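You operate a simulated robot arm through the tools that you are given. There is no shell and no other tool.

Carry out the task below with a simulated robot arm. There is one attempt and no reset: what you move stays moved.

## Task
Set count, width and edge by the job card and weave the batch.

It is judged by the outcome, as a careful person would: the job done as asked, and still so three seconds after it is handed in. It fails if anything else is knocked over, pushed out of place, dropped, spilled or broken.

## Robot
A 6-joint arm with a two-finger gripper, fixed in place. Base frame: the origin is at the foot of the arm, x ahead of it, y to its left, z up; the work surface is at about z = 0.95. Lengths are in m, angles in rad, forces in N, time in s.
With the tool pointing down near the work surface it reaches from about 0.14 to 0.66 m from the base axis. Its first joint turns from -1.152 to 1.152 rad. Payload 2.45 kg.
The tool frame sits at the grasp point between the pads (the TCP): z along the fingers, y along the line on which they close. The tips reach 0.03 m beyond it. Largest opening 0.106 m; the body of the gripper starts 0.079 m behind the TCP.
Orientation is told as [roll, pitch, yaw] about the base's x, y, z axes, in that order, counted from this pose: with the fingers straight down and closing along the base's y, the tool's x points along the base's -x, its y along +y and its z along -z.

## Interface
- The arm moves only by the tool play_rows. Its argument "steps" is a list of rows, each a list of 7 numbers: the shift along the base's x, y, z in units of 50 mm (1.0 is 50 mm), then the turn, a rotation vector about the base's x, y, z in units of 5 degrees (1.0 is 5 degrees), then the closure, from 0 (fully open) to 1 (shut). In form: [[tx, ty, tz, wx, wy, wz, grip], ...]. A call has 1 to 20 rows; each row shifts and turns the commanded pose from where the row before left it. A call with a number of a shift or a turn outside -1 to 1 is refused whole. A row lasts 0.2 s, in which the tool goes at most 0.05 m and 0.15 rad; a call with a longer step from one row to the next is refused whole, and so is a gripper value outside its range. Where a pose cannot be reached the arm comes as near as it can. A force on the tool above 40 N (or 10 N above the force at the start of the call, whichever is more), or a blocked arm, ends the call early, and 0.2 s more pass. The fingers move at their own pace (about 0.153 m/s each) and stop on an object; they squeeze with about 31 N. The grip force told is the motor's: it shows also when the fingers shut on nothing. Time passes only in rows, and 0.2 s behind the last, so rows that do not move let the fingers close. The reply holds the time, the measured pose of the TCP, the force on the tool along the base axes, the opening and the grip force, in the units named above and with some noise, with the torque about the TCP (base axes, N m) and any sound that the robot's microphone picked up.
- Cameras (640 x 400 px; columns grow to the right, rows downward): "scene" is fixed at [0.0721, 0.4324, 1.406]; the picture's right is [-0.57, -0.82, 0.00], its down [-0.46, 0.32, -0.83] and it looks along [0.68, -0.47, -0.56] (base axes); focal length 224 px, centre (320, 200). "wrist" rides on the gripper at [0.076, -0.002, -0.106] in the tool frame; the picture's right is [0.02, 1.00, 0.00], its down [-0.78, 0.02, -0.62] and it looks along [-0.62, 0.01, 0.78] (tool axes); focal length 247 px, centre (320, 200). There is no depth. A picture from a camera that has moved, and an enlarged one, comes with that camera's place and axes in the base frame and with its lens.
- get_image(camera): a new picture of that camera. No time passes.
- inspect(camera, box): a new picture of the part [left, top, right, bottom] of that camera's present view, enlarged. No time passes.
- finish_job(): hands the job in; it is judged then, once.

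Places have to be worked out from the pictures, the camera data and where the tool is seen. Open the gripper and draw the arm clear of the work before you hand the job in, unless the task says otherwise.

The tools are called after ">>>" by a JSON object that holds its "name" and its "arguments". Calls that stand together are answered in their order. play_rows: Moves the arm, as the interface text tells. Its arguments: {"type":"object","properties":{"steps":{"type":"array"}},"required":["steps"]} The other tools are called the same way: get_image (camera) takes a picture; inspect (camera, box) takes an enlarged picture of a part of a camera's view; finish_job () hands the job in.

At the start:

```text
time: 0.0
tcp_pos: [0.3653, -0.0041, 1.2997]
ee_rot: [0.002, -0.002, 0.0]
contact_force: [-0.3, 1.1, -0.3]
moment: [0.01, 0.0, -0.03]
opening: 0.1064
finger_force: 0.1
```

scene: 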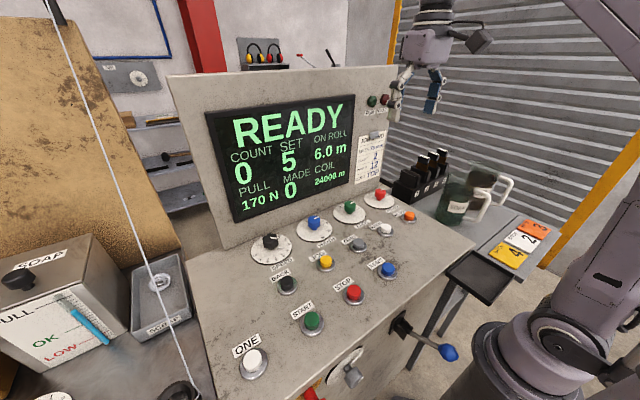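
wrist: 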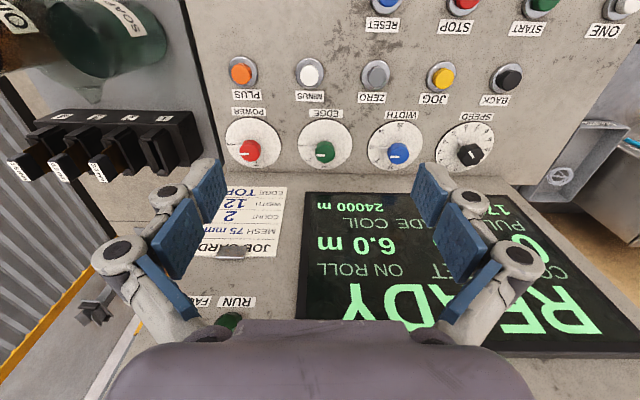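

I'll look closely at the job card, screen and controls before moving.

>>> {"name": "inspect", "arguments": {"camera": "wrist", "box": [180, 170, 320, 270]}}

>>> {"name": "inspect", "arguments": {"camera": "wrist", "box": [210, 90, 530, 190]}}

>>> {"name": "inspect", "arguments": {"camera": "scene", "box": [230, 180, 430, 390]}}

>>> {"name": "inspect", "arguments": {"camera": "scene", "box": [330, 80, 560, 290]}}

>>> {"name": "inspect", "arguments": {"camera": "scene", "box": [0, 220, 240, 400]}}

>>> {"name": "inspect", "arguments": {"camera": "scene", "box": [340, 85, 420, 195]}}

```text
4.00 times, centred on (250, 220) of wrist
camera zoom: at [0.2876, -0.0063, 1.4055], right [-0.02, 1.0, 0.0], down [0.78, 0.02, 0.62], along [0.62, 0.01, -0.78], focal length 988 px, centre (600, 120)
```

zoom: 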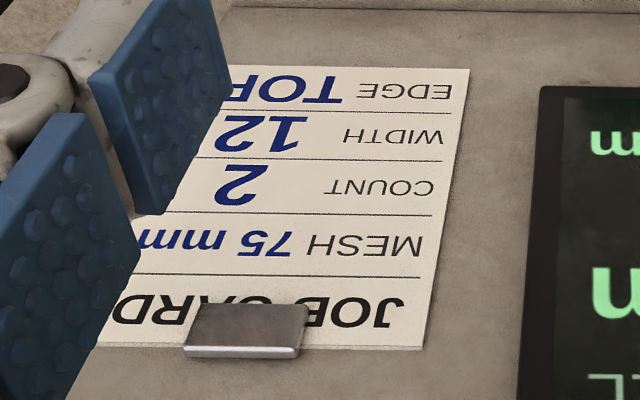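

```text
2.00 times, centred on (370, 140) of wrist
camera zoom: at [0.2876, -0.0063, 1.4055], right [-0.02, 1.0, 0.0], down [0.78, 0.02, 0.62], along [0.62, 0.01, -0.78], focal length 494 px, centre (220, 320)
```

zoom: 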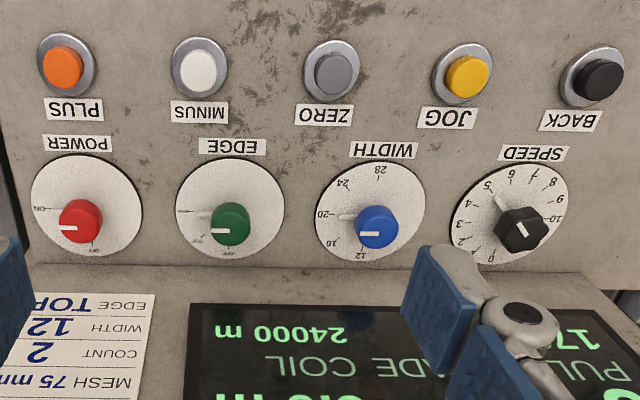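

```text
1.90 times, centred on (330, 285) of scene
camera zoom: at [0.0721, 0.4324, 1.406], right [-0.57, -0.82, 0.0], down [-0.46, 0.32, -0.83], along [0.68, -0.47, -0.56], focal length 427 px, centre (301, 38)
```

zoom: 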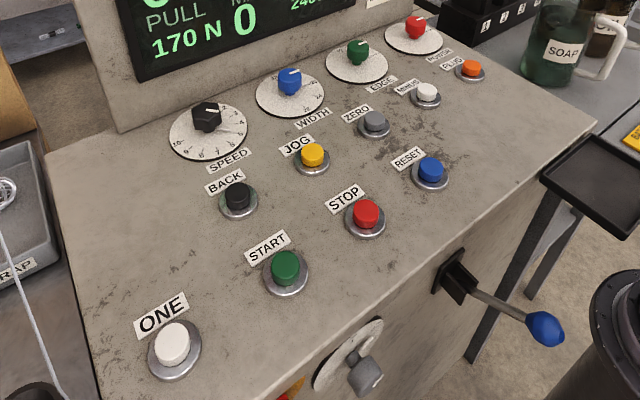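

```text
1.90 times, centred on (445, 185) of scene
camera zoom: at [0.0721, 0.4324, 1.406], right [-0.57, -0.82, 0.0], down [-0.46, 0.32, -0.83], along [0.68, -0.47, -0.56], focal length 427 px, centre (82, 229)
```

zoom: 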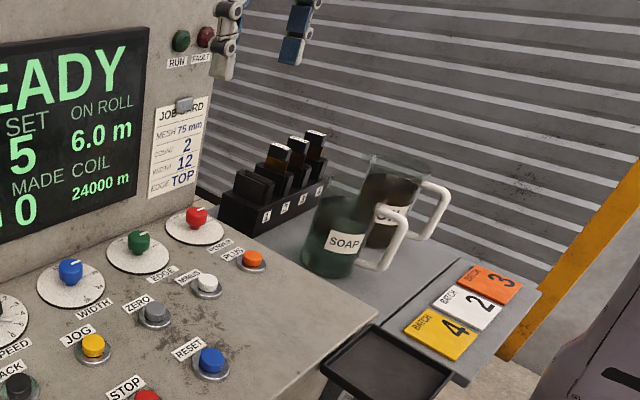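

```text
2.22 times, centred on (120, 310) of scene
camera zoom: at [0.0721, 0.4324, 1.406], right [-0.57, -0.82, 0.0], down [-0.46, 0.32, -0.83], along [0.68, -0.47, -0.56], focal length 498 px, centre (764, -44)
```

zoom: 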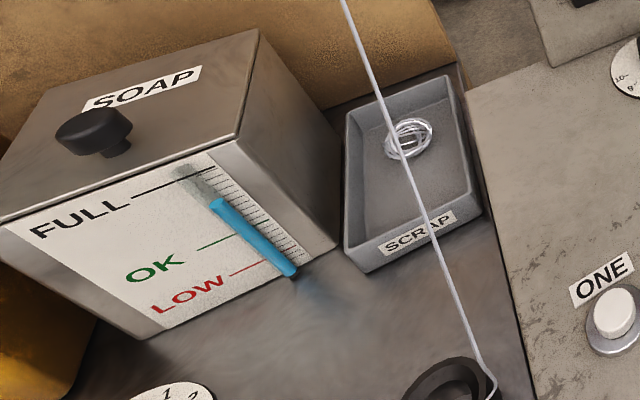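

```text
3.64 times, centred on (380, 140) of scene
camera zoom: at [0.0721, 0.4324, 1.406], right [-0.57, -0.82, 0.0], down [-0.46, 0.32, -0.83], along [0.68, -0.47, -0.56], focal length 816 px, centre (102, 418)
```

zoom: 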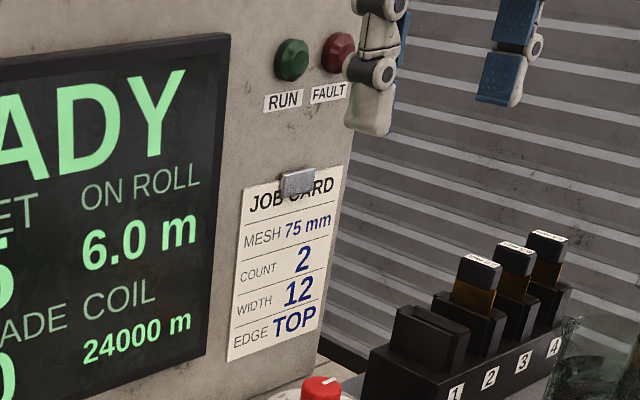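

The card reads mesh 75, COUNT 2, WIDTH 12, EDGE TOP; the set count is 5. I'll enlarge the dials, cartridges and other signs to read present settings.

>>> {"name": "inspect", "arguments": {"camera": "wrist", "box": [285, 110, 365, 175]}}

>>> {"name": "inspect", "arguments": {"camera": "wrist", "box": [360, 110, 440, 175]}}

>>> {"name": "inspect", "arguments": {"camera": "wrist", "box": [430, 100, 510, 180]}}

>>> {"name": "inspect", "arguments": {"camera": "wrist", "box": [0, 90, 220, 220]}}

>>> {"name": "inspect", "arguments": {"camera": "scene", "box": [200, 90, 370, 230]}}

>>> {"name": "inspect", "arguments": {"camera": "scene", "box": [290, 300, 470, 400]}}

```text
6.15 times, centred on (325, 142) of wrist
camera zoom: at [0.2876, -0.0063, 1.4055], right [-0.02, 1.0, 0.0], down [0.78, 0.02, 0.62], along [0.62, 0.01, -0.78], focal length 1520 px, centre (289, 554)
```

zoom: 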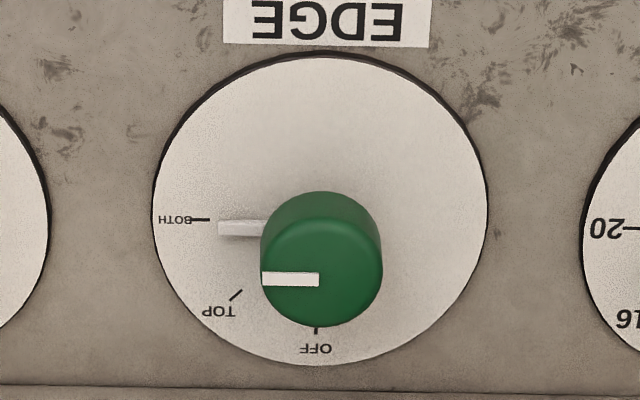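

```text
6.15 times, centred on (400, 142) of wrist
camera zoom: at [0.2876, -0.0063, 1.4055], right [-0.02, 1.0, 0.0], down [0.78, 0.02, 0.62], along [0.62, 0.01, -0.78], focal length 1520 px, centre (-172, 554)
```

zoom: 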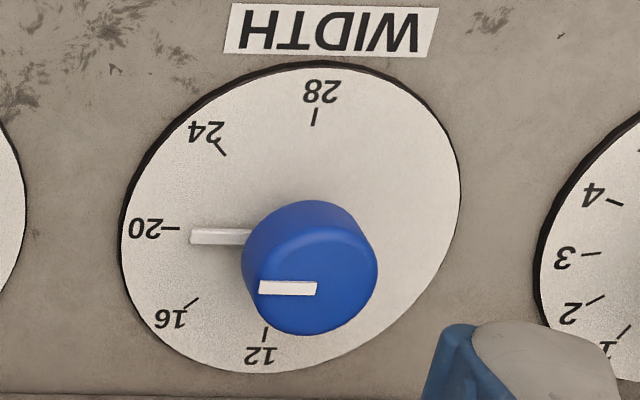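

```text
5.00 times, centred on (470, 140) of wrist
camera zoom: at [0.2876, -0.0063, 1.4055], right [-0.02, 1.0, 0.0], down [0.78, 0.02, 0.62], along [0.62, 0.01, -0.78], focal length 1235 px, centre (-430, 500)
```

zoom: 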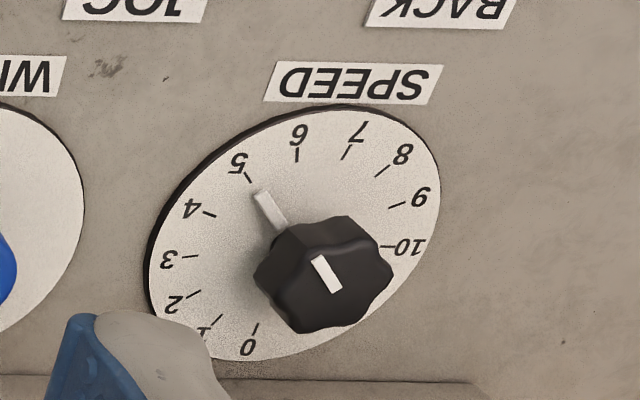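

```text
2.91 times, centred on (110, 155) of wrist
camera zoom: at [0.2876, -0.0063, 1.4055], right [-0.02, 1.0, 0.0], down [0.78, 0.02, 0.62], along [0.62, 0.01, -0.78], focal length 718 px, centre (931, 331)
```

zoom: 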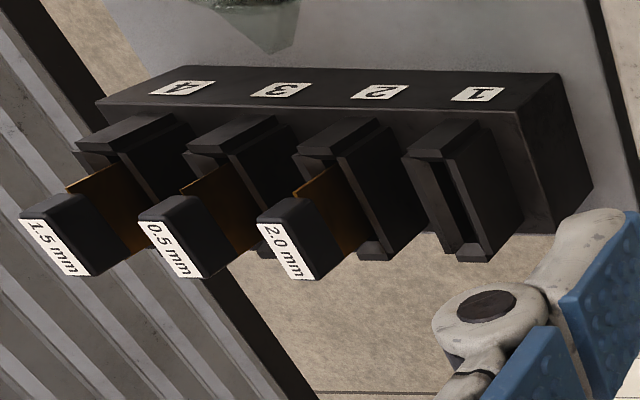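

```text
2.86 times, centred on (285, 160) of scene
camera zoom: at [0.0721, 0.4324, 1.406], right [-0.57, -0.82, 0.0], down [-0.46, 0.32, -0.83], along [0.68, -0.47, -0.56], focal length 641 px, centre (420, 314)
```

zoom: 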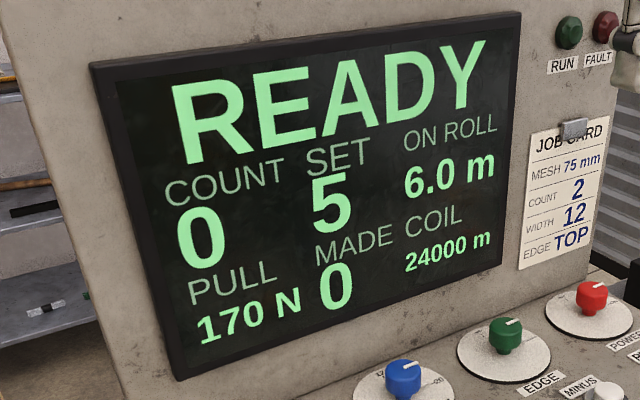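

```text
3.56 times, centred on (380, 350) of scene
camera zoom: at [0.0721, 0.4324, 1.406], right [-0.57, -0.82, 0.0], down [-0.46, 0.32, -0.83], along [0.68, -0.47, -0.56], focal length 798 px, centre (107, -333)
```

zoom: 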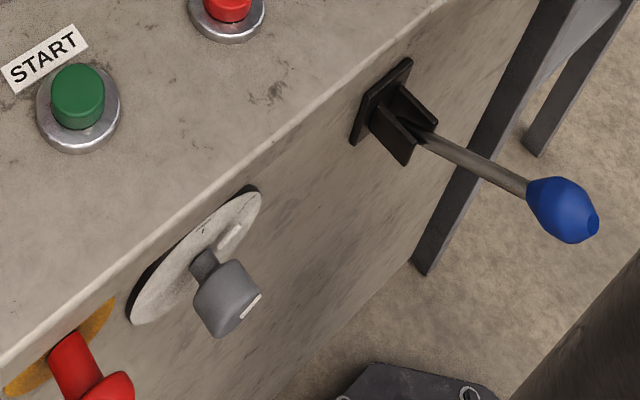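

EDGE now points to BOTH and WIDTH to 20; each needs a counter-clockwise turn (45° and 90° from above). I estimate the EDGE knob at (0.516, 0.006, top 0.969) and the screen face at x≈0.58; I'll move closer above the panel to refine.

>>> {"name": "play_rows", "arguments": {"steps": [[0, 0.16, -0.68, 0, 0, 0, 0], [0, 0.16, -0.68, 0, 0, 0, 0], [0, 0.16, -0.68, 0, 0, 0, 0], [0, 0.16, -0.68, 0, 0, 0, 0], [0, 0.16, -0.68, 0, 0, 0, 0], [0, 0, 0, 0, 0, 0, 0]]}}

>>> {"name": "get_image", "arguments": {"camera": "wrist"}}

>>> {"name": "get_image", "arguments": {"camera": "scene"}}

```text
time: 1.4
tcp_pos: [0.3674, 0.0374, 1.1312]
ee_rot: [0.001, -0.001, -0.001]
contact_force: [-0.7, 0.0, 0.0]
moment: [-0.01, 0.01, -0.02]
opening: 0.1059
finger_force: 0.0
```

```text
taken
camera wrist: at [0.29, 0.0358, 1.2357], right [-0.02, 1.0, 0.0], down [0.78, 0.02, 0.62], along [0.62, 0.01, -0.78], focal length 247 px, centre (320, 200)
```

wrist: 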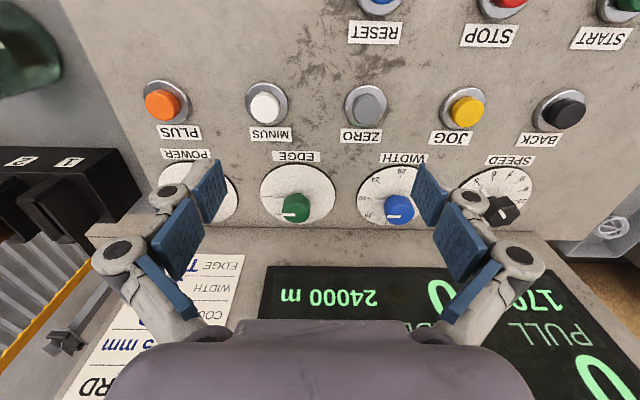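

```text
taken
```

scene: 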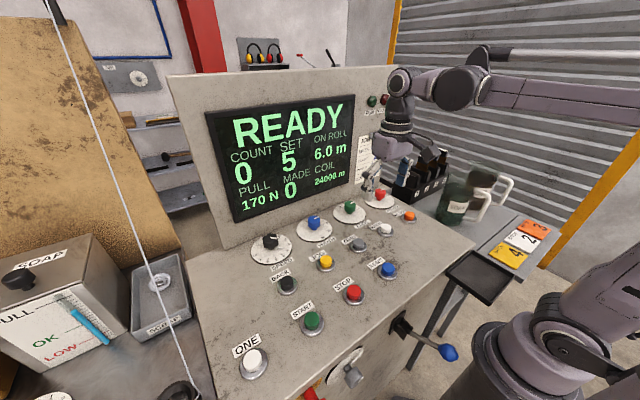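

>>> {"name": "inspect", "arguments": {"camera": "wrist", "box": [240, 150, 440, 240]}}

>>> {"name": "inspect", "arguments": {"camera": "wrist", "box": [130, 60, 400, 150]}}

```text
3.20 times, centred on (340, 195) of wrist
camera zoom: at [0.29, 0.0358, 1.2357], right [-0.02, 1.0, 0.0], down [0.78, 0.02, 0.62], along [0.62, 0.01, -0.78], focal length 790 px, centre (256, 216)
```

zoom: 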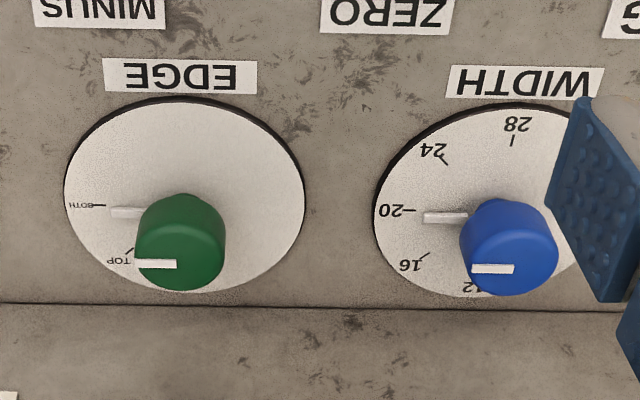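

```text
2.37 times, centred on (265, 105) of wrist
camera zoom: at [0.29, 0.0358, 1.2357], right [-0.02, 1.0, 0.0], down [0.78, 0.02, 0.62], along [0.62, 0.01, -0.78], focal length 585 px, centre (450, 425)
```

zoom: 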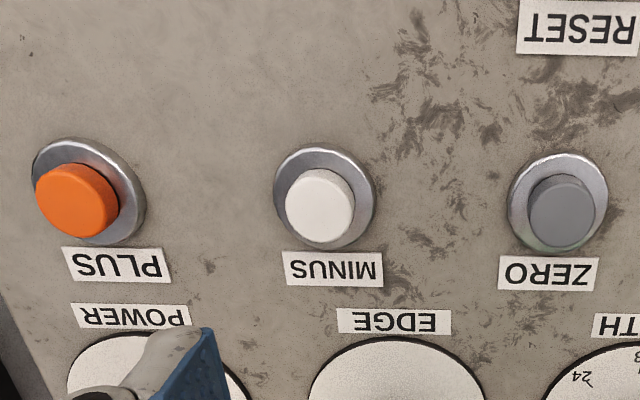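

The two wrist views put the deck/discs at z≈0.95, knobs ≈38 mm wide with tops ≈0.988, EDGE at about (0.51, 0.006), WIDTH at (0.51, 0.149), MINUS at (0.378, −0.022). I'll hover over the EDGE knob with yaw −22.5° and part-closed fingers (screen face is near), and check.

>>> {"name": "play_rows", "arguments": {"steps": [[0.566, -0.124, -0.2, 0, 0, -0.9, 0.3], [0.566, -0.124, -0.2, 0, 0, -0.9, 0.3], [0.566, -0.124, -0.2, 0, 0, -0.9, 0.3], [0.566, -0.124, -0.2, 0, 0, -0.9, 0.3], [0.566, -0.124, -0.2, 0, 0, -0.9, 0.3], [0, 0, 0, 0, 0, 0, 0.3]]}}

>>> {"name": "get_image", "arguments": {"camera": "wrist"}}

>>> {"name": "inspect", "arguments": {"camera": "scene", "box": [260, 60, 460, 260]}}

```text
time: 2.8
tcp_pos: [0.5047, 0.0041, 1.0796]
ee_rot: [0.002, -0.002, -0.392]
contact_force: [0.5, 0.8, 0.5]
moment: [-0.02, 0.0, 0.01]
opening: 0.0742
finger_force: 0.2
```

```text
taken
camera wrist: at [0.4342, 0.0312, 1.1852], right [0.36, 0.93, 0.0], down [0.73, -0.28, 0.62], along [0.58, -0.23, -0.78], focal length 247 px, centre (320, 200)
```

wrist: 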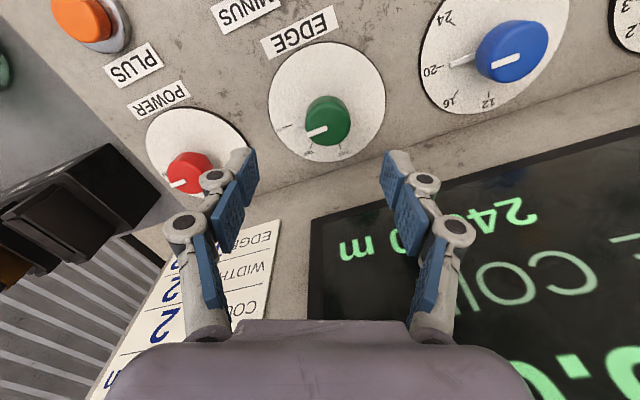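

```text
2.00 times, centred on (360, 160) of scene
camera zoom: at [0.0721, 0.4324, 1.406], right [-0.57, -0.82, 0.0], down [-0.46, 0.32, -0.83], along [0.68, -0.47, -0.56], focal length 449 px, centre (240, 280)
```

zoom: 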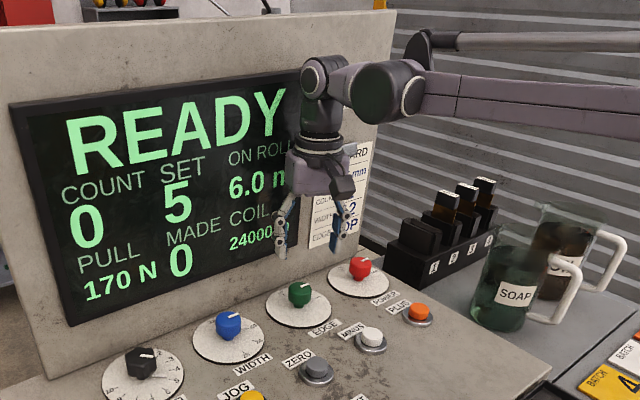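

The knob is nearly under the tool: about 6 mm further in x. I'll descend so the tips straddle the knob's upper part (TCP z≈1.0) without closing yet.

>>> {"name": "play_rows", "arguments": {"steps": [[0.06, 0.015, -0.4, 0, 0, 0, 0.35], [0.06, 0.015, -0.4, 0, 0, 0, 0.35], [0, 0, -0.4, 0, 0, 0, 0.35], [0, 0, -0.3, 0, 0, 0, 0.35], [0, 0, 0, 0, 0, 0, 0.35]]}}

>>> {"name": "get_image", "arguments": {"camera": "wrist"}}

>>> {"name": "inspect", "arguments": {"camera": "scene", "box": [310, 140, 410, 240]}}

```text
time: 4.0
tcp_pos: [0.5135, 0.0079, 1.0054]
ee_rot: [0.003, -0.002, -0.392]
contact_force: [-0.5, -0.7, 0.6]
moment: [0.0, 0.0, 0.01]
opening: 0.0687
finger_force: 0.1
```

```text
taken
camera wrist: at [0.4416, 0.0336, 1.1106], right [0.36, 0.93, 0.0], down [0.73, -0.28, 0.62], along [0.58, -0.22, -0.78], focal length 247 px, centre (320, 200)
```

wrist: 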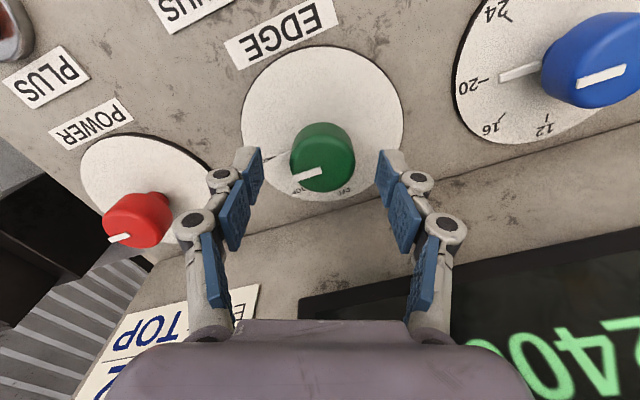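

```text
4.00 times, centred on (360, 190) of scene
camera zoom: at [0.0721, 0.4324, 1.406], right [-0.57, -0.82, 0.0], down [-0.46, 0.32, -0.83], along [0.68, -0.47, -0.56], focal length 897 px, centre (160, 240)
```

zoom: 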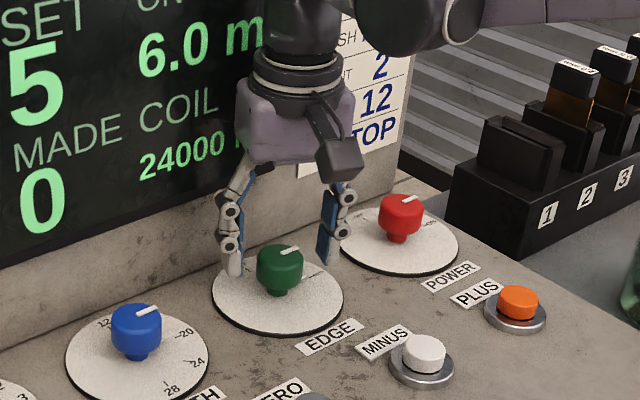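

The cap sits centred between the fingers, in line with the tool axis. I'll lower 8 mm and close on it.

>>> {"name": "play_rows", "arguments": {"steps": [[0, 0, -0.16, 0, 0, 0, 0.35], [0, 0, 0, 0, 0, 0, 0.5], [0, 0, 0, 0, 0, 0, 0.7], [0, 0, 0, 0, 0, 0, 0.8], [0, 0, 0, 0, 0, 0, 0.8]]}}

>>> {"name": "get_image", "arguments": {"camera": "wrist"}}

```text
time: 5.2
tcp_pos: [0.5135, 0.0088, 0.9978]
ee_rot: [0.003, -0.002, -0.393]
contact_force: [-1.3, 8.8, -2.6]
moment: [0.81, -0.8, -0.28]
opening: 0.0366
finger_force: 45.5
```

```text
taken
camera wrist: at [0.4419, 0.0346, 1.1031], right [0.36, 0.93, 0.0], down [0.73, -0.28, 0.62], along [0.58, -0.22, -0.78], focal length 247 px, centre (320, 200)
```

wrist: 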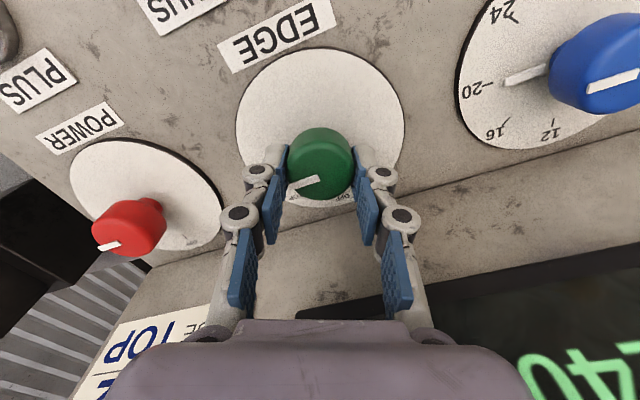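

The fingers hold the EDGE cap (36.6 mm). Now I turn +45° about z toward TOP.

>>> {"name": "play_rows", "arguments": {"steps": [[0, 0.02, 0, 0, 0, 1, 0.8], [0, 0, 0, 0, 0, 1, 0.8], [0, 0, 0, 0, 0, 1, 0.8], [0, 0, 0, 0, 0, 1, 0.8], [0, 0, 0, 0, 0, 1, 0.8], [0, 0, 0, 0, 0, 1, 0.8], [0, 0, 0, 0, 0, 1, 0.8], [0, 0, 0, 0, 0, 1, 0.8], [0, 0, 0, 0, 0, 1, 0.8], [0, 0, 0, 0, 0, 0, 0.8]]}}

>>> {"name": "get_image", "arguments": {"camera": "wrist"}}

>>> {"name": "inspect", "arguments": {"camera": "scene", "box": [310, 140, 410, 240]}}

```text
time: 7.4
tcp_pos: [0.5124, 0.0113, 0.9971]
ee_rot: [0.008, -0.006, 0.398]
contact_force: [6.5, 19.9, 5.8]
moment: [0.8, -1.13, -0.11]
opening: 0.0366
finger_force: 44.8
```

```text
taken
camera wrist: at [0.4426, -0.022, 1.1021], right [-0.41, 0.91, 0.01], down [0.72, 0.31, 0.63], along [0.57, 0.26, -0.78], focal length 247 px, centre (320, 200)
```

wrist: 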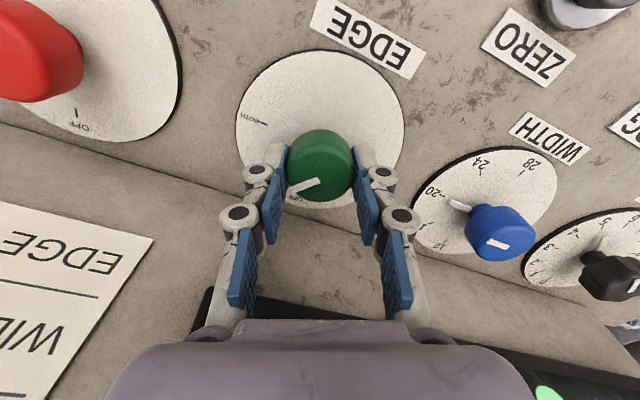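

```text
4.00 times, centred on (360, 190) of scene
camera zoom: at [0.0721, 0.433, 1.4058], right [-0.57, -0.82, 0.0], down [-0.46, 0.31, -0.83], along [0.68, -0.47, -0.56], focal length 897 px, centre (160, 240)
```

zoom: 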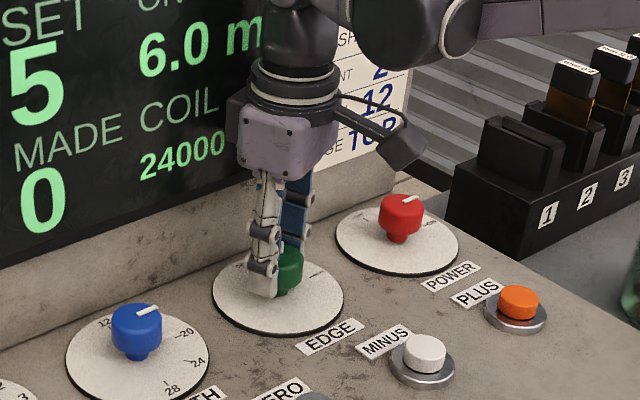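

The turn was made. I'll open and rise to verify the EDGE pointer.

>>> {"name": "play_rows", "arguments": {"steps": [[0, 0, 0, 0, 0, 0, 0.5], [0, 0, 0, 0, 0, 0, 0.35], [0, 0, 0.4, 0, 0, 0, 0.35], [0, 0, 0.6, 0, 0, 0, 0.35], [-0.4, 0, 0.6, 0, 0, 0, 0.35], [-0.4, 0, 0.4, 0, 0, 0, 0.35]]}}

>>> {"name": "get_image", "arguments": {"camera": "wrist"}}

>>> {"name": "inspect", "arguments": {"camera": "scene", "box": [310, 140, 410, 240]}}

```text
time: 8.8
tcp_pos: [0.4742, 0.0074, 1.0987]
ee_rot: [0.001, -0.001, 0.393]
contact_force: [0.3, 0.6, 0.6]
moment: [0.0, -0.02, 0.0]
opening: 0.0691
finger_force: 0.1
```

```text
taken
camera wrist: at [0.4043, -0.0246, 1.2044], right [-0.4, 0.92, 0.0], down [0.72, 0.31, 0.62], along [0.57, 0.25, -0.78], focal length 247 px, centre (320, 200)
```

wrist: 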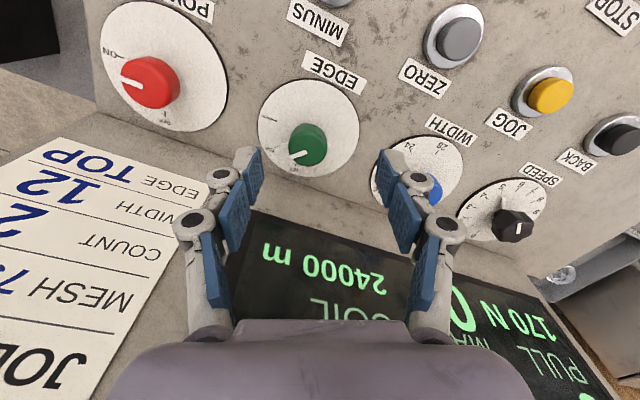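

```text
4.00 times, centred on (360, 190) of scene
camera zoom: at [0.072, 0.4324, 1.406], right [-0.57, -0.82, 0.0], down [-0.46, 0.32, -0.83], along [0.68, -0.47, -0.56], focal length 897 px, centre (160, 240)
```

zoom: 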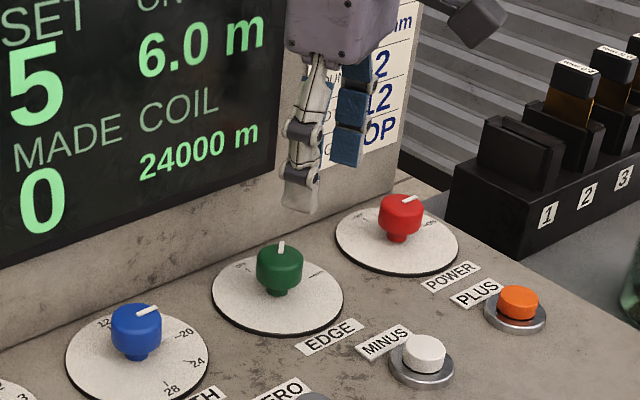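

>>> {"name": "inspect", "arguments": {"camera": "wrist", "box": [250, 70, 370, 180]}}

>>> {"name": "inspect", "arguments": {"camera": "scene", "box": [360, 190, 390, 225]}}

```text
3.64 times, centred on (310, 125) of wrist
camera zoom: at [0.4043, -0.0246, 1.2044], right [-0.4, 0.92, 0.0], down [0.72, 0.31, 0.62], along [0.57, 0.25, -0.78], focal length 898 px, centre (356, 473)
```

zoom: 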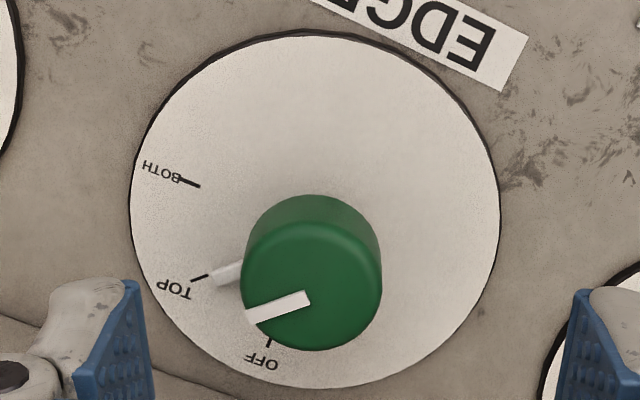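

```text
11.43 times, centred on (375, 208) of scene
camera zoom: at [0.072, 0.4324, 1.406], right [-0.57, -0.82, 0.0], down [-0.46, 0.32, -0.83], along [0.68, -0.47, -0.56], focal length 2563 px, centre (-309, 114)
```

zoom: 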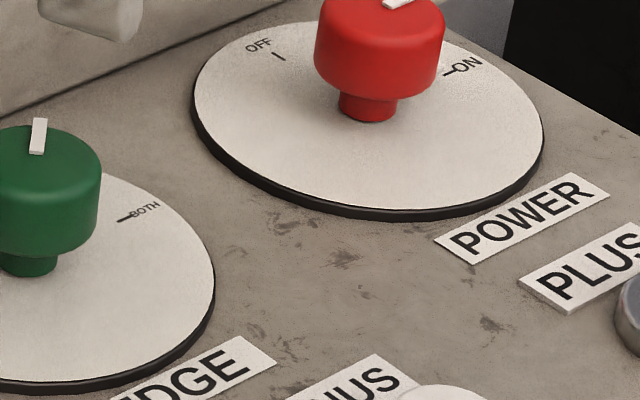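

EDGE's pointer lines up with the TOP tick. Next I go above the WIDTH knob (about 0.143 m further in +y) with yaw back to −22.5°.

>>> {"name": "play_rows", "arguments": {"steps": [[0.06, 0.317, -0.05, 0, 0, -1, 0.35], [0.06, 0.317, -0.05, 0, 0, -1, 0.35], [0.06, 0.317, -0.05, 0, 0, -1, 0.35], [0.1, 0.317, -0.05, 0, 0, -1, 0.35], [0.1, 0.317, -0.05, 0, 0, -1, 0.35], [0.1, 0.317, -0.05, 0, 0, -1, 0.35], [0.1, 0.317, -0.05, 0, 0, -1, 0.35], [0.1, 0.317, -0.05, 0, 0, -1, 0.35], [0.1, 0.317, -0.05, 0, 0, -1, 0.35], [0, 0, 0, 0, 0, 0, 0.35]]}}

>>> {"name": "get_image", "arguments": {"camera": "wrist"}}

```text
time: 11.0
tcp_pos: [0.5127, 0.1493, 1.0746]
ee_rot: [0.002, -0.002, -0.392]
contact_force: [-0.3, -0.1, 0.4]
moment: [0.01, -0.01, 0.02]
opening: 0.0689
finger_force: 0.1
```

```text
taken
camera wrist: at [0.4401, 0.1766, 1.1803], right [0.36, 0.93, 0.0], down [0.73, -0.28, 0.62], along [0.58, -0.23, -0.78], focal length 247 px, centre (320, 200)
```

wrist: 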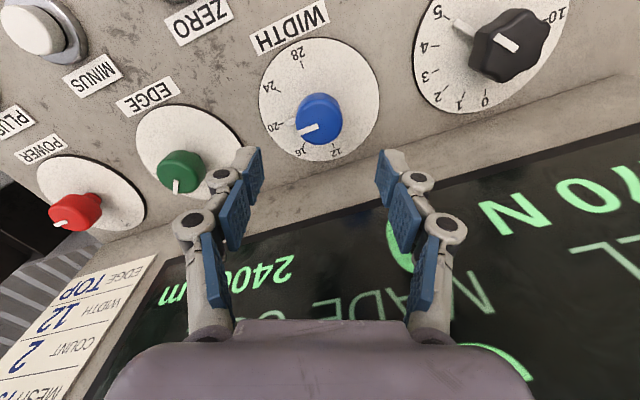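

The WIDTH cap lies right on the tool axis. I'll descend to z≈0.998 and close on it.

>>> {"name": "play_rows", "arguments": {"steps": [[0, 0, -0.4, 0, 0, 0, 0.35], [0, 0, -0.4, 0, 0, 0, 0.35], [0, 0, -0.4, 0, 0, 0, 0.35], [0, 0, -0.33, 0, 0, 0, 0.35], [0, 0, 0, 0, 0, 0, 0.35], [0, 0, 0, 0, 0, 0, 0.5], [0, 0, 0, 0, 0, 0, 0.7], [0, 0, 0, 0, 0, 0, 0.8], [0, 0, 0, 0, 0, 0, 0.8]]}}

>>> {"name": "get_image", "arguments": {"camera": "wrist"}}

```text
time: 13.0
tcp_pos: [0.5096, 0.1492, 0.9981]
ee_rot: [-0.003, -0.001, -0.394]
contact_force: [-6.3, -8.7, -5.7]
moment: [-0.2, 0.15, -0.01]
opening: 0.0369
finger_force: 45.2
```

```text
taken
camera wrist: at [0.438, 0.177, 1.1037], right [0.36, 0.93, 0.0], down [0.73, -0.28, 0.62], along [0.58, -0.23, -0.78], focal length 247 px, centre (320, 200)
```

wrist: 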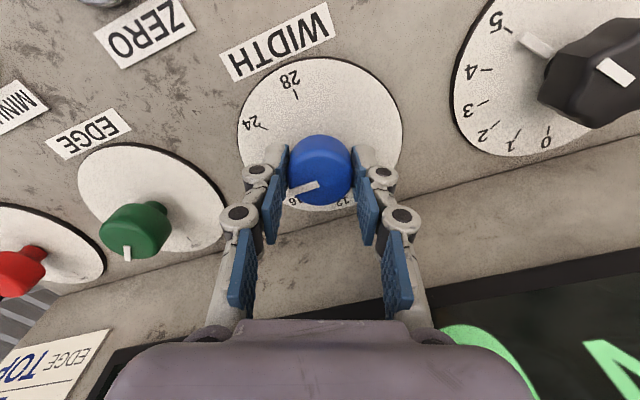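

Gripped at 36.9 mm; I turn +45° toward 16, then open and lift slightly to check.

>>> {"name": "play_rows", "arguments": {"steps": [[0, 0, 0, 0, 0, 1, 0.8], [0, 0, 0, 0, 0, 1, 0.8], [0, 0, 0, 0, 0, 1, 0.8], [0, 0, 0, 0, 0, 1, 0.8], [0, 0, 0, 0, 0, 1, 0.8], [0, 0, 0, 0, 0, 1, 0.8], [0, 0, 0, 0, 0, 1, 0.8], [0, 0, 0, 0, 0, 1, 0.8], [0, 0, 0, 0, 0, 1, 0.8], [0, 0, 0, 0, 0, 0, 0.8], [0, 0, 0, 0, 0, 0, 0.5], [0, 0, 0, 0, 0, 0, 0.35], [0, 0, 0.4, 0, 0, 0, 0.35], [0, 0, 0.6, 0, 0, 0, 0.35], [0, 0, 0.53, 0, 0, 0, 0.35], [0, 0, 0, 0, 0, 0, 0.35]]}}

>>> {"name": "get_image", "arguments": {"camera": "wrist"}}

>>> {"name": "inspect", "arguments": {"camera": "wrist", "box": [250, 30, 390, 170]}}

```text
time: 16.4
tcp_pos: [0.5121, 0.1493, 1.0772]
ee_rot: [0.001, -0.003, 0.393]
contact_force: [-0.5, -0.3, 0.0]
moment: [0.02, 0.01, -0.02]
opening: 0.0687
finger_force: 0.0
```

```text
taken
camera wrist: at [0.4415, 0.1182, 1.1827], right [-0.4, 0.92, 0.0], down [0.72, 0.31, 0.62], along [0.57, 0.25, -0.78], focal length 247 px, centre (320, 200)
```

wrist: 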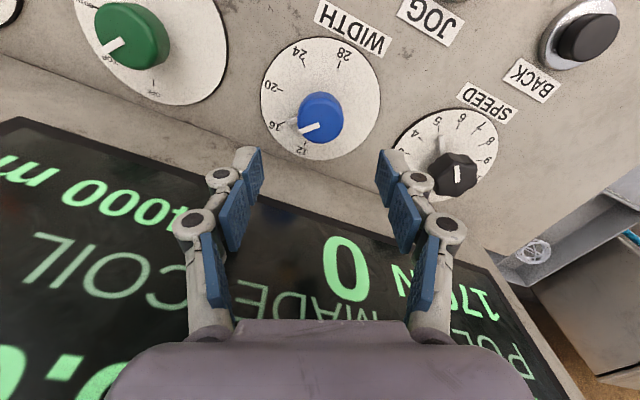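

```text
2.86 times, centred on (320, 100) of wrist
camera zoom: at [0.4415, 0.1182, 1.1827], right [-0.4, 0.92, 0.0], down [0.72, 0.31, 0.62], along [0.57, 0.25, -0.78], focal length 706 px, centre (320, 486)
```

zoom: 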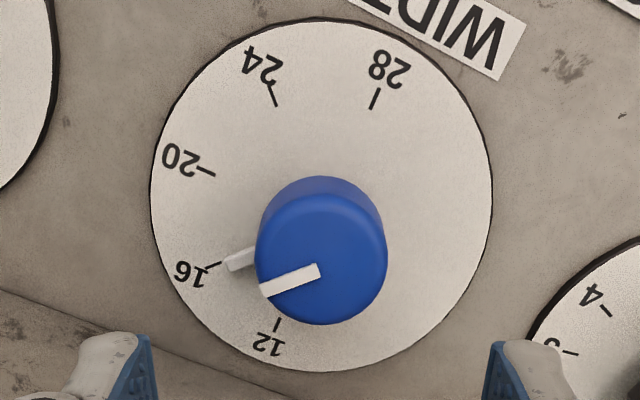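

The WIDTH pointer is exactly at 16. I repeat the same move: yaw back −45°, descend, grip, turn +45° to 12.

>>> {"name": "play_rows", "arguments": {"steps": [[0, 0, 0, 0, 0, -1, 0.35], [0, 0, 0, 0, 0, -1, 0.35], [0, 0, 0, 0, 0, -1, 0.35], [0, 0, 0, 0, 0, -1, 0.35], [0, 0, 0, 0, 0, -1, 0.35], [0, 0, 0, 0, 0, -1, 0.35], [0, 0, 0, 0, 0, -1, 0.35], [0, 0, 0, 0, 0, -1, 0.35], [0, 0, 0, 0, 0, -1, 0.35], [0, 0, -0.4, 0, 0, 0, 0.35], [0, 0, -0.4, 0, 0, 0, 0.35], [0, 0, -0.4, 0, 0, 0, 0.35], [0, 0, -0.33, 0, 0, 0, 0.35], [0, 0, 0, 0, 0, 0, 0.35], [0, 0, 0, 0, 0, 0, 0.5], [0, 0, 0, 0, 0, 0, 0.7], [0, 0, 0, 0, 0, 0, 0.8], [0, 0, 0, 0, 0, 0, 0.8]]}}

>>> {"name": "get_image", "arguments": {"camera": "wrist"}}

```text
time: 20.2
tcp_pos: [0.5123, 0.1486, 0.9989]
ee_rot: [0.0, 0.0, -0.391]
contact_force: [-4.2, -6.6, -9.7]
moment: [-0.12, 0.01, -0.01]
opening: 0.0373
finger_force: 45.0
```

```text
taken
camera wrist: at [0.4404, 0.1759, 1.1043], right [0.36, 0.93, 0.0], down [0.73, -0.28, 0.62], along [0.58, -0.23, -0.78], focal length 247 px, centre (320, 200)
```

wrist: 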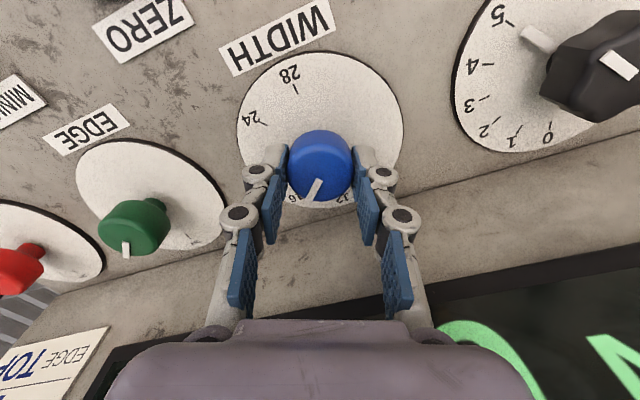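

The cap is gripped again with the pointer at 16; I turn +45°, release, and lift to check.

>>> {"name": "play_rows", "arguments": {"steps": [[0, 0, 0, 0, 0, 1, 0.8], [0, 0, 0, 0, 0, 1, 0.8], [0, 0, 0, 0, 0, 1, 0.8], [0, 0, 0, 0, 0, 1, 0.8], [0, 0, 0, 0, 0, 1, 0.8], [0, 0, 0, 0, 0, 1, 0.8], [0, 0, 0, 0, 0, 1, 0.8], [0, 0, 0, 0, 0, 1, 0.8], [0, 0, 0, 0, 0, 1, 0.8], [0, 0, 0, 0, 0, 0, 0.8], [0, 0, 0, 0, 0, 0, 0.5], [0, 0, 0, 0, 0, 0, 0.35], [0, 0, 0.4, 0, 0, 0, 0.35], [0, 0, 0.6, 0, 0, 0, 0.35], [0, 0, 0.53, 0, 0, 0, 0.35], [0, 0, 0, 0, 0, 0, 0.35]]}}

>>> {"name": "inspect", "arguments": {"camera": "wrist", "box": [250, 30, 390, 170]}}

>>> {"name": "get_image", "arguments": {"camera": "scene"}}

```text
time: 23.6
tcp_pos: [0.5111, 0.1475, 1.0778]
ee_rot: [0.002, -0.003, 0.393]
contact_force: [0.3, 0.8, -0.3]
moment: [0.01, -0.01, -0.01]
opening: 0.069
finger_force: 0.1
```

```text
2.86 times, centred on (320, 100) of wrist
camera zoom: at [0.4411, 0.1151, 1.1827], right [-0.4, 0.92, 0.0], down [0.72, 0.31, 0.62], along [0.57, 0.25, -0.78], focal length 706 px, centre (320, 486)
```

zoom: 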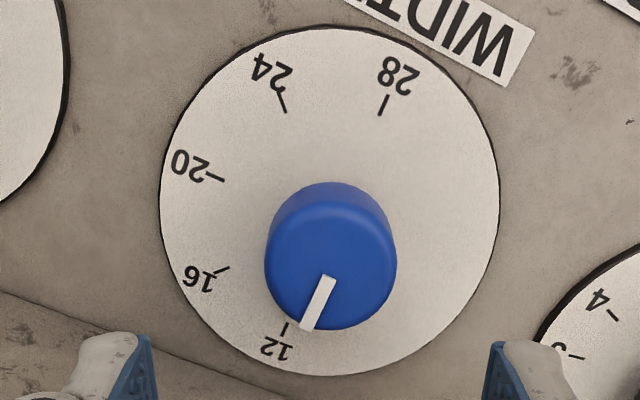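

```text
taken
```

scene: 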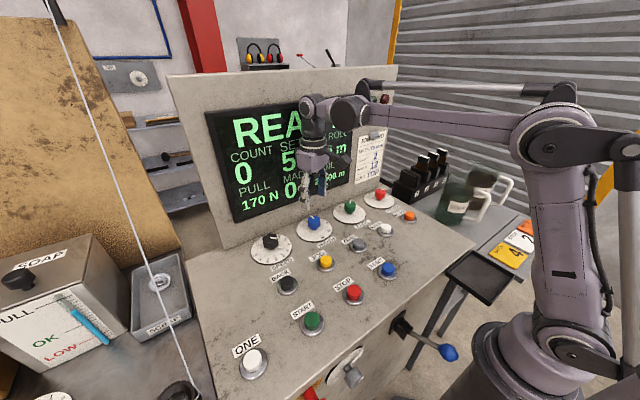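

WIDTH's line now aims at 12 (its image slope equals the 12–28 line). Next I close the fingers and go above MINUS at about (0.378, −0.022).

>>> {"name": "play_rows", "arguments": {"steps": [[-0.33, -0.425, 0.1, 0, 0, -0.5625, 0.5], [-0.33, -0.425, 0.1, 0, 0, -0.5625, 1], [-0.33, -0.425, 0, 0, 0, -0.5625, 1], [-0.33, -0.425, 0, 0, 0, -0.5625, 1], [-0.33, -0.425, 0, 0, 0, -0.5625, 1], [-0.33, -0.425, 0, 0, 0, -0.5625, 1], [-0.33, -0.425, -0.2, 0, 0, -0.5625, 1], [-0.33, -0.425, -0.3, 0, 0, -0.5625, 1], [0, 0, 0, 0, 0, 0, 1]]}}

>>> {"name": "get_image", "arguments": {"camera": "wrist"}}

>>> {"name": "inspect", "arguments": {"camera": "scene", "box": [270, 150, 430, 290]}}

```text
time: 25.6
tcp_pos: [0.381, -0.0197, 1.0589]
ee_rot: [0.002, -0.004, -0.001]
contact_force: [-0.3, 0.6, -0.1]
moment: [0.0, -0.02, 0.01]
opening: 0.0
finger_force: 28.3
```

```text
taken
camera wrist: at [0.3042, -0.0226, 1.1648], right [-0.02, 1.0, 0.0], down [0.78, 0.02, 0.62], along [0.62, 0.01, -0.78], focal length 247 px, centre (320, 200)
```

wrist: 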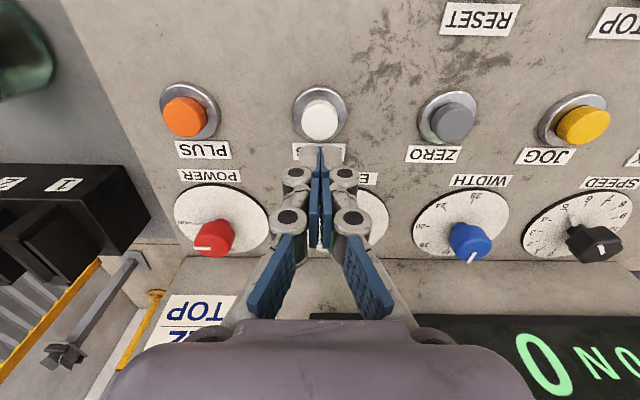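

```text
2.86 times, centred on (350, 220) of scene
camera zoom: at [0.072, 0.4324, 1.406], right [-0.57, -0.82, 0.0], down [-0.46, 0.32, -0.83], along [0.68, -0.47, -0.56], focal length 641 px, centre (234, 143)
```

zoom: 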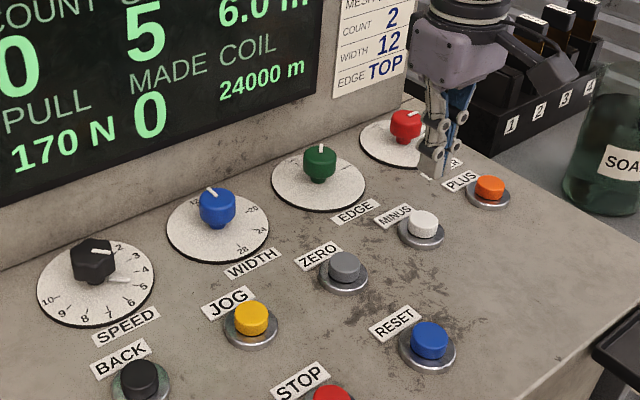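

MINUS sits on the tool axis. I'll descend to just above it, then press in 2 mm steps while watching the force.

>>> {"name": "play_rows", "arguments": {"steps": [[0, 0, -0.4, 0, 0, 0, 1], [0, 0, -0.4, 0, 0, 0, 1], [0, 0, -0.24, 0, 0, 0, 1], [0, 0, -0.04, 0, 0, 0, 1], [0, 0, -0.04, 0, 0, 0, 1], [0, 0, -0.04, 0, 0, 0, 1], [0, 0, -0.04, 0, 0, 0, 1], [0, 0, 0, 0, 0, 0, 1]]}}

>>> {"name": "inspect", "arguments": {"camera": "scene", "box": [230, 80, 430, 260]}}

```text
time: 27.4
tcp_pos: [0.3787, -0.0181, 0.9998]
ee_rot: [0.001, -0.001, 0.003]
contact_force: [-0.4, 0.6, 0.1]
moment: [0.04, -0.01, -0.02]
opening: 0.0
finger_force: 28.2
```

```text
2.22 times, centred on (330, 170) of scene
camera zoom: at [0.072, 0.4325, 1.406], right [-0.57, -0.82, 0.0], down [-0.46, 0.32, -0.83], along [0.68, -0.47, -0.56], focal length 498 px, centre (298, 267)
```

zoom: 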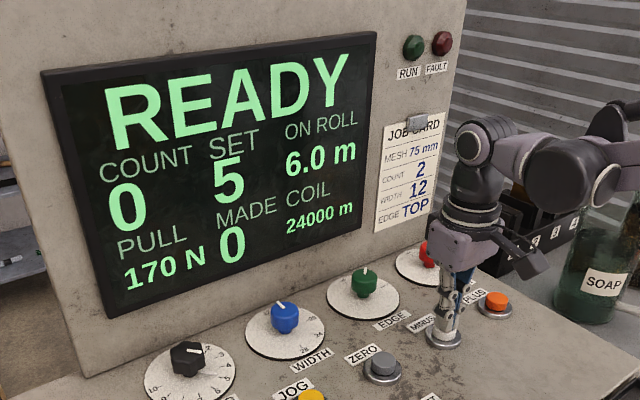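

No contact yet (tips ≈0.97). I continue down in 1.5 mm steps.

>>> {"name": "play_rows", "arguments": {"steps": [[0, 0, -0.03, 0, 0, 0, 1], [0, 0, -0.03, 0, 0, 0, 1], [0, 0, -0.03, 0, 0, 0, 1], [0, 0, 0, 0, 0, 0, 1]]}}

>>> {"name": "inspect", "arguments": {"camera": "scene", "box": [230, 80, 430, 260]}}

```text
time: 28.4
tcp_pos: [0.3793, -0.0198, 0.9941]
ee_rot: [-0.001, -0.003, -0.001]
contact_force: [-2.2, 1.0, 4.4]
moment: [0.01, 0.01, 0.02]
opening: 0.0061
finger_force: 28.7
heard: click
```

```text
2.22 times, centred on (330, 170) of scene
camera zoom: at [0.0719, 0.4325, 1.406], right [-0.57, -0.82, 0.0], down [-0.46, 0.32, -0.83], along [0.68, -0.47, -0.56], focal length 498 px, centre (298, 267)
```

zoom: 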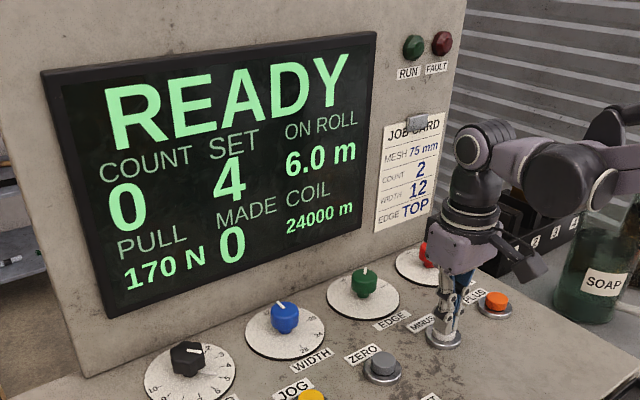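

A click, and SET went to 4. I release and press a second time by the same amount.

>>> {"name": "play_rows", "arguments": {"steps": [[0, 0, 0.1, 0, 0, 0, 1], [0, 0, 0.1, 0, 0, 0, 1], [0, 0, 0, 0, 0, 0, 1], [0, 0, -0.1, 0, 0, 0, 1], [0, 0, -0.05, 0, 0, 0, 1], [0, 0, -0.05, 0, 0, 0, 1], [0, 0, 0, 0, 0, 0, 1]]}}

>>> {"name": "inspect", "arguments": {"camera": "scene", "box": [230, 80, 430, 260]}}

```text
time: 30.0
tcp_pos: [0.3797, -0.0188, 0.9953]
ee_rot: [0.0, -0.002, 0.0]
contact_force: [0.3, -2.1, 4.5]
moment: [-0.03, -0.03, -0.02]
opening: 0.006
finger_force: 28.1
heard: click
```

```text
2.22 times, centred on (330, 170) of scene
camera zoom: at [0.072, 0.4324, 1.406], right [-0.57, -0.82, 0.0], down [-0.46, 0.32, -0.83], along [0.68, -0.47, -0.56], focal length 498 px, centre (298, 267)
```

zoom: 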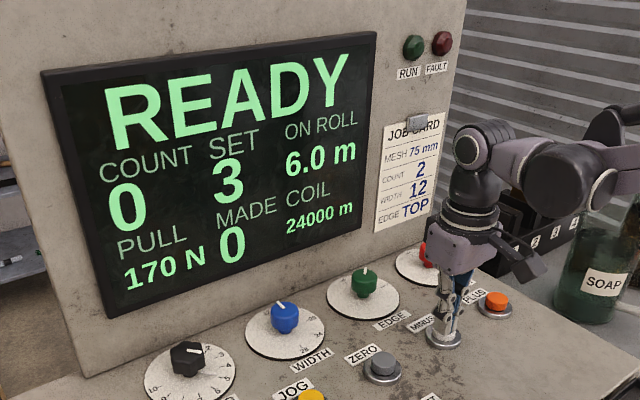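

SET is 3. One more identical press, then lift clear.

>>> {"name": "play_rows", "arguments": {"steps": [[0, 0, 0.1, 0, 0, 0, 1], [0, 0, 0.1, 0, 0, 0, 1], [0, 0, 0, 0, 0, 0, 1], [0, 0, -0.1, 0, 0, 0, 1], [0, 0, -0.05, 0, 0, 0, 1], [0, 0, -0.05, 0, 0, 0, 1], [0, 0, 0, 0, 0, 0, 1], [0, 0, 0.2, 0, 0, 0, 1], [0, 0, 0.6, 0, 0, 0, 1], [0, 0, 0.8, 0, 0, 0, 1], [0, 0, 0.8, 0, 0, 0, 1]]}}

>>> {"name": "inspect", "arguments": {"camera": "scene", "box": [230, 80, 430, 260]}}

>>> {"name": "get_image", "arguments": {"camera": "wrist"}}

```text
time: 32.4
tcp_pos: [0.3816, -0.0201, 1.117]
ee_rot: [0.001, -0.002, 0.003]
contact_force: [0.1, -1.3, 0.0]
moment: [-0.01, -0.01, -0.01]
opening: 0.0
finger_force: 28.7
heard: click
```

```text
2.22 times, centred on (330, 170) of scene
camera zoom: at [0.072, 0.4324, 1.406], right [-0.57, -0.82, 0.0], down [-0.46, 0.32, -0.83], along [0.68, -0.47, -0.56], focal length 498 px, centre (298, 267)
```

zoom: 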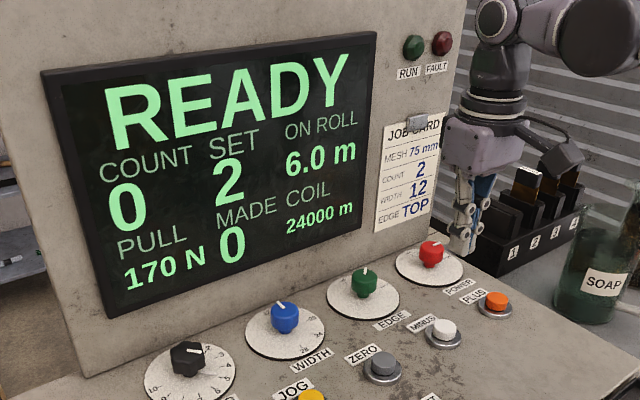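

```text
taken
camera wrist: at [0.3041, -0.0227, 1.2219], right [-0.02, 1.0, 0.0], down [0.78, 0.02, 0.62], along [0.62, 0.01, -0.78], focal length 247 px, centre (320, 200)
```

wrist: 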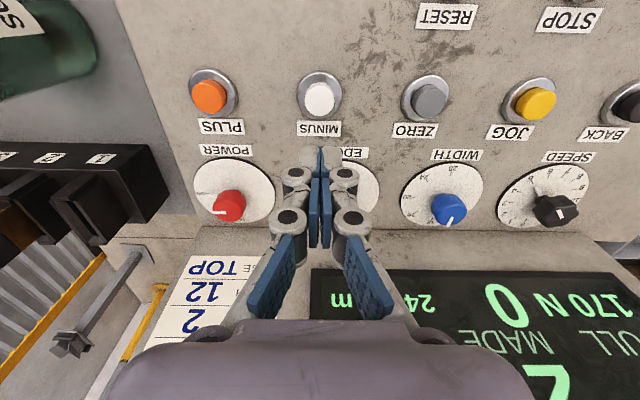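

SET is 2. I check the WIDTH pointer in the scene view, and move over START at about (0.283, 0.302).

>>> {"name": "inspect", "arguments": {"camera": "scene", "box": [285, 195, 345, 250]}}

>>> {"name": "play_rows", "arguments": {"steps": [[-0.194, 0.644, -0.05, 0, 0, 0, 1], [-0.194, 0.644, -0.05, 0, 0, 0, 1], [-0.194, 0.644, -0.05, 0, 0, 0, 1], [-0.194, 0.644, -0.05, 0, 0, 0, 1], [-0.194, 0.644, -0.05, 0, 0, 0, 1], [-0.194, 0.644, -0.05, 0, 0, 0, 1], [-0.194, 0.644, -0.05, 0, 0, 0, 1], [-0.194, 0.644, -0.05, 0, 0, 0, 1], [-0.194, 0.644, -0.05, 0, 0, 0, 1], [-0.194, 0.644, -0.05, 0, 0, 0, 1], [0, 0, 0, 0, 0, 0, 1]]}}

>>> {"name": "get_image", "arguments": {"camera": "wrist"}}

>>> {"name": "get_image", "arguments": {"camera": "scene"}}

```text
7.27 times, centred on (315, 222) of scene
camera zoom: at [0.072, 0.4324, 1.406], right [-0.57, -0.82, 0.0], down [-0.46, 0.32, -0.83], along [0.68, -0.47, -0.56], focal length 1631 px, centre (356, 36)
```

zoom: 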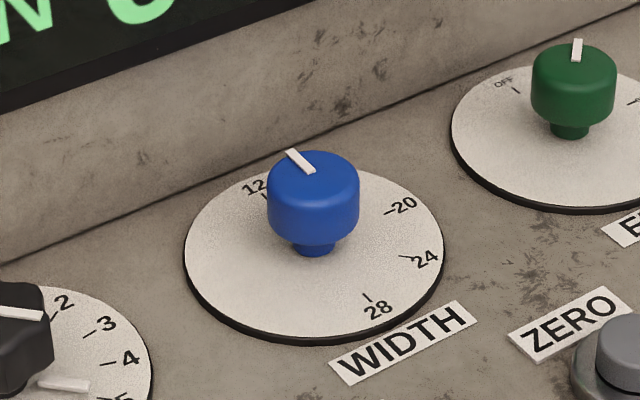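

```text
time: 34.8
tcp_pos: [0.283, 0.3032, 1.087]
ee_rot: [0.002, -0.002, 0.0]
contact_force: [-0.4, -0.3, -0.5]
moment: [0.01, -0.01, -0.02]
opening: 0.0
finger_force: 29.1
```

```text
taken
camera wrist: at [0.2071, 0.3004, 1.1935], right [-0.02, 1.0, 0.0], down [0.78, 0.02, 0.62], along [0.62, 0.01, -0.78], focal length 247 px, centre (320, 200)
```

wrist: 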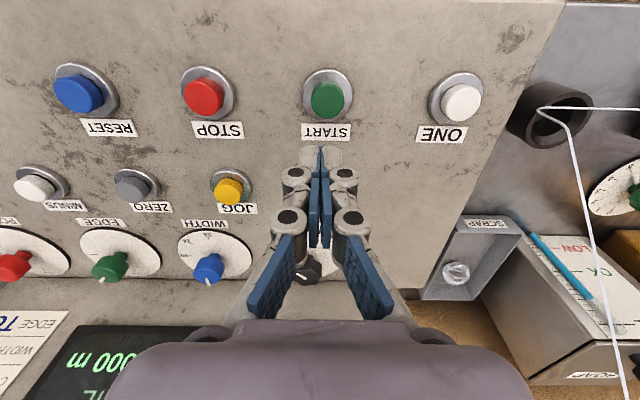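

```text
taken
```

scene: 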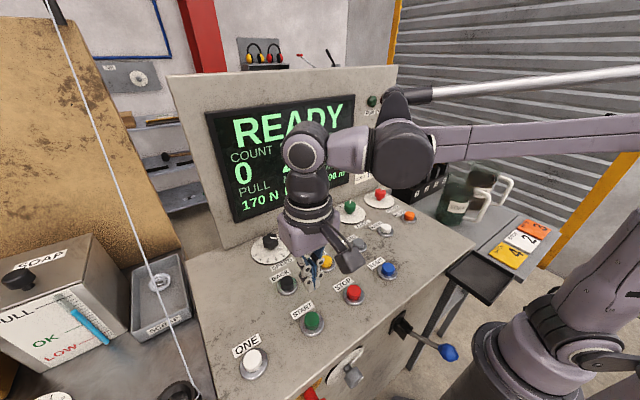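

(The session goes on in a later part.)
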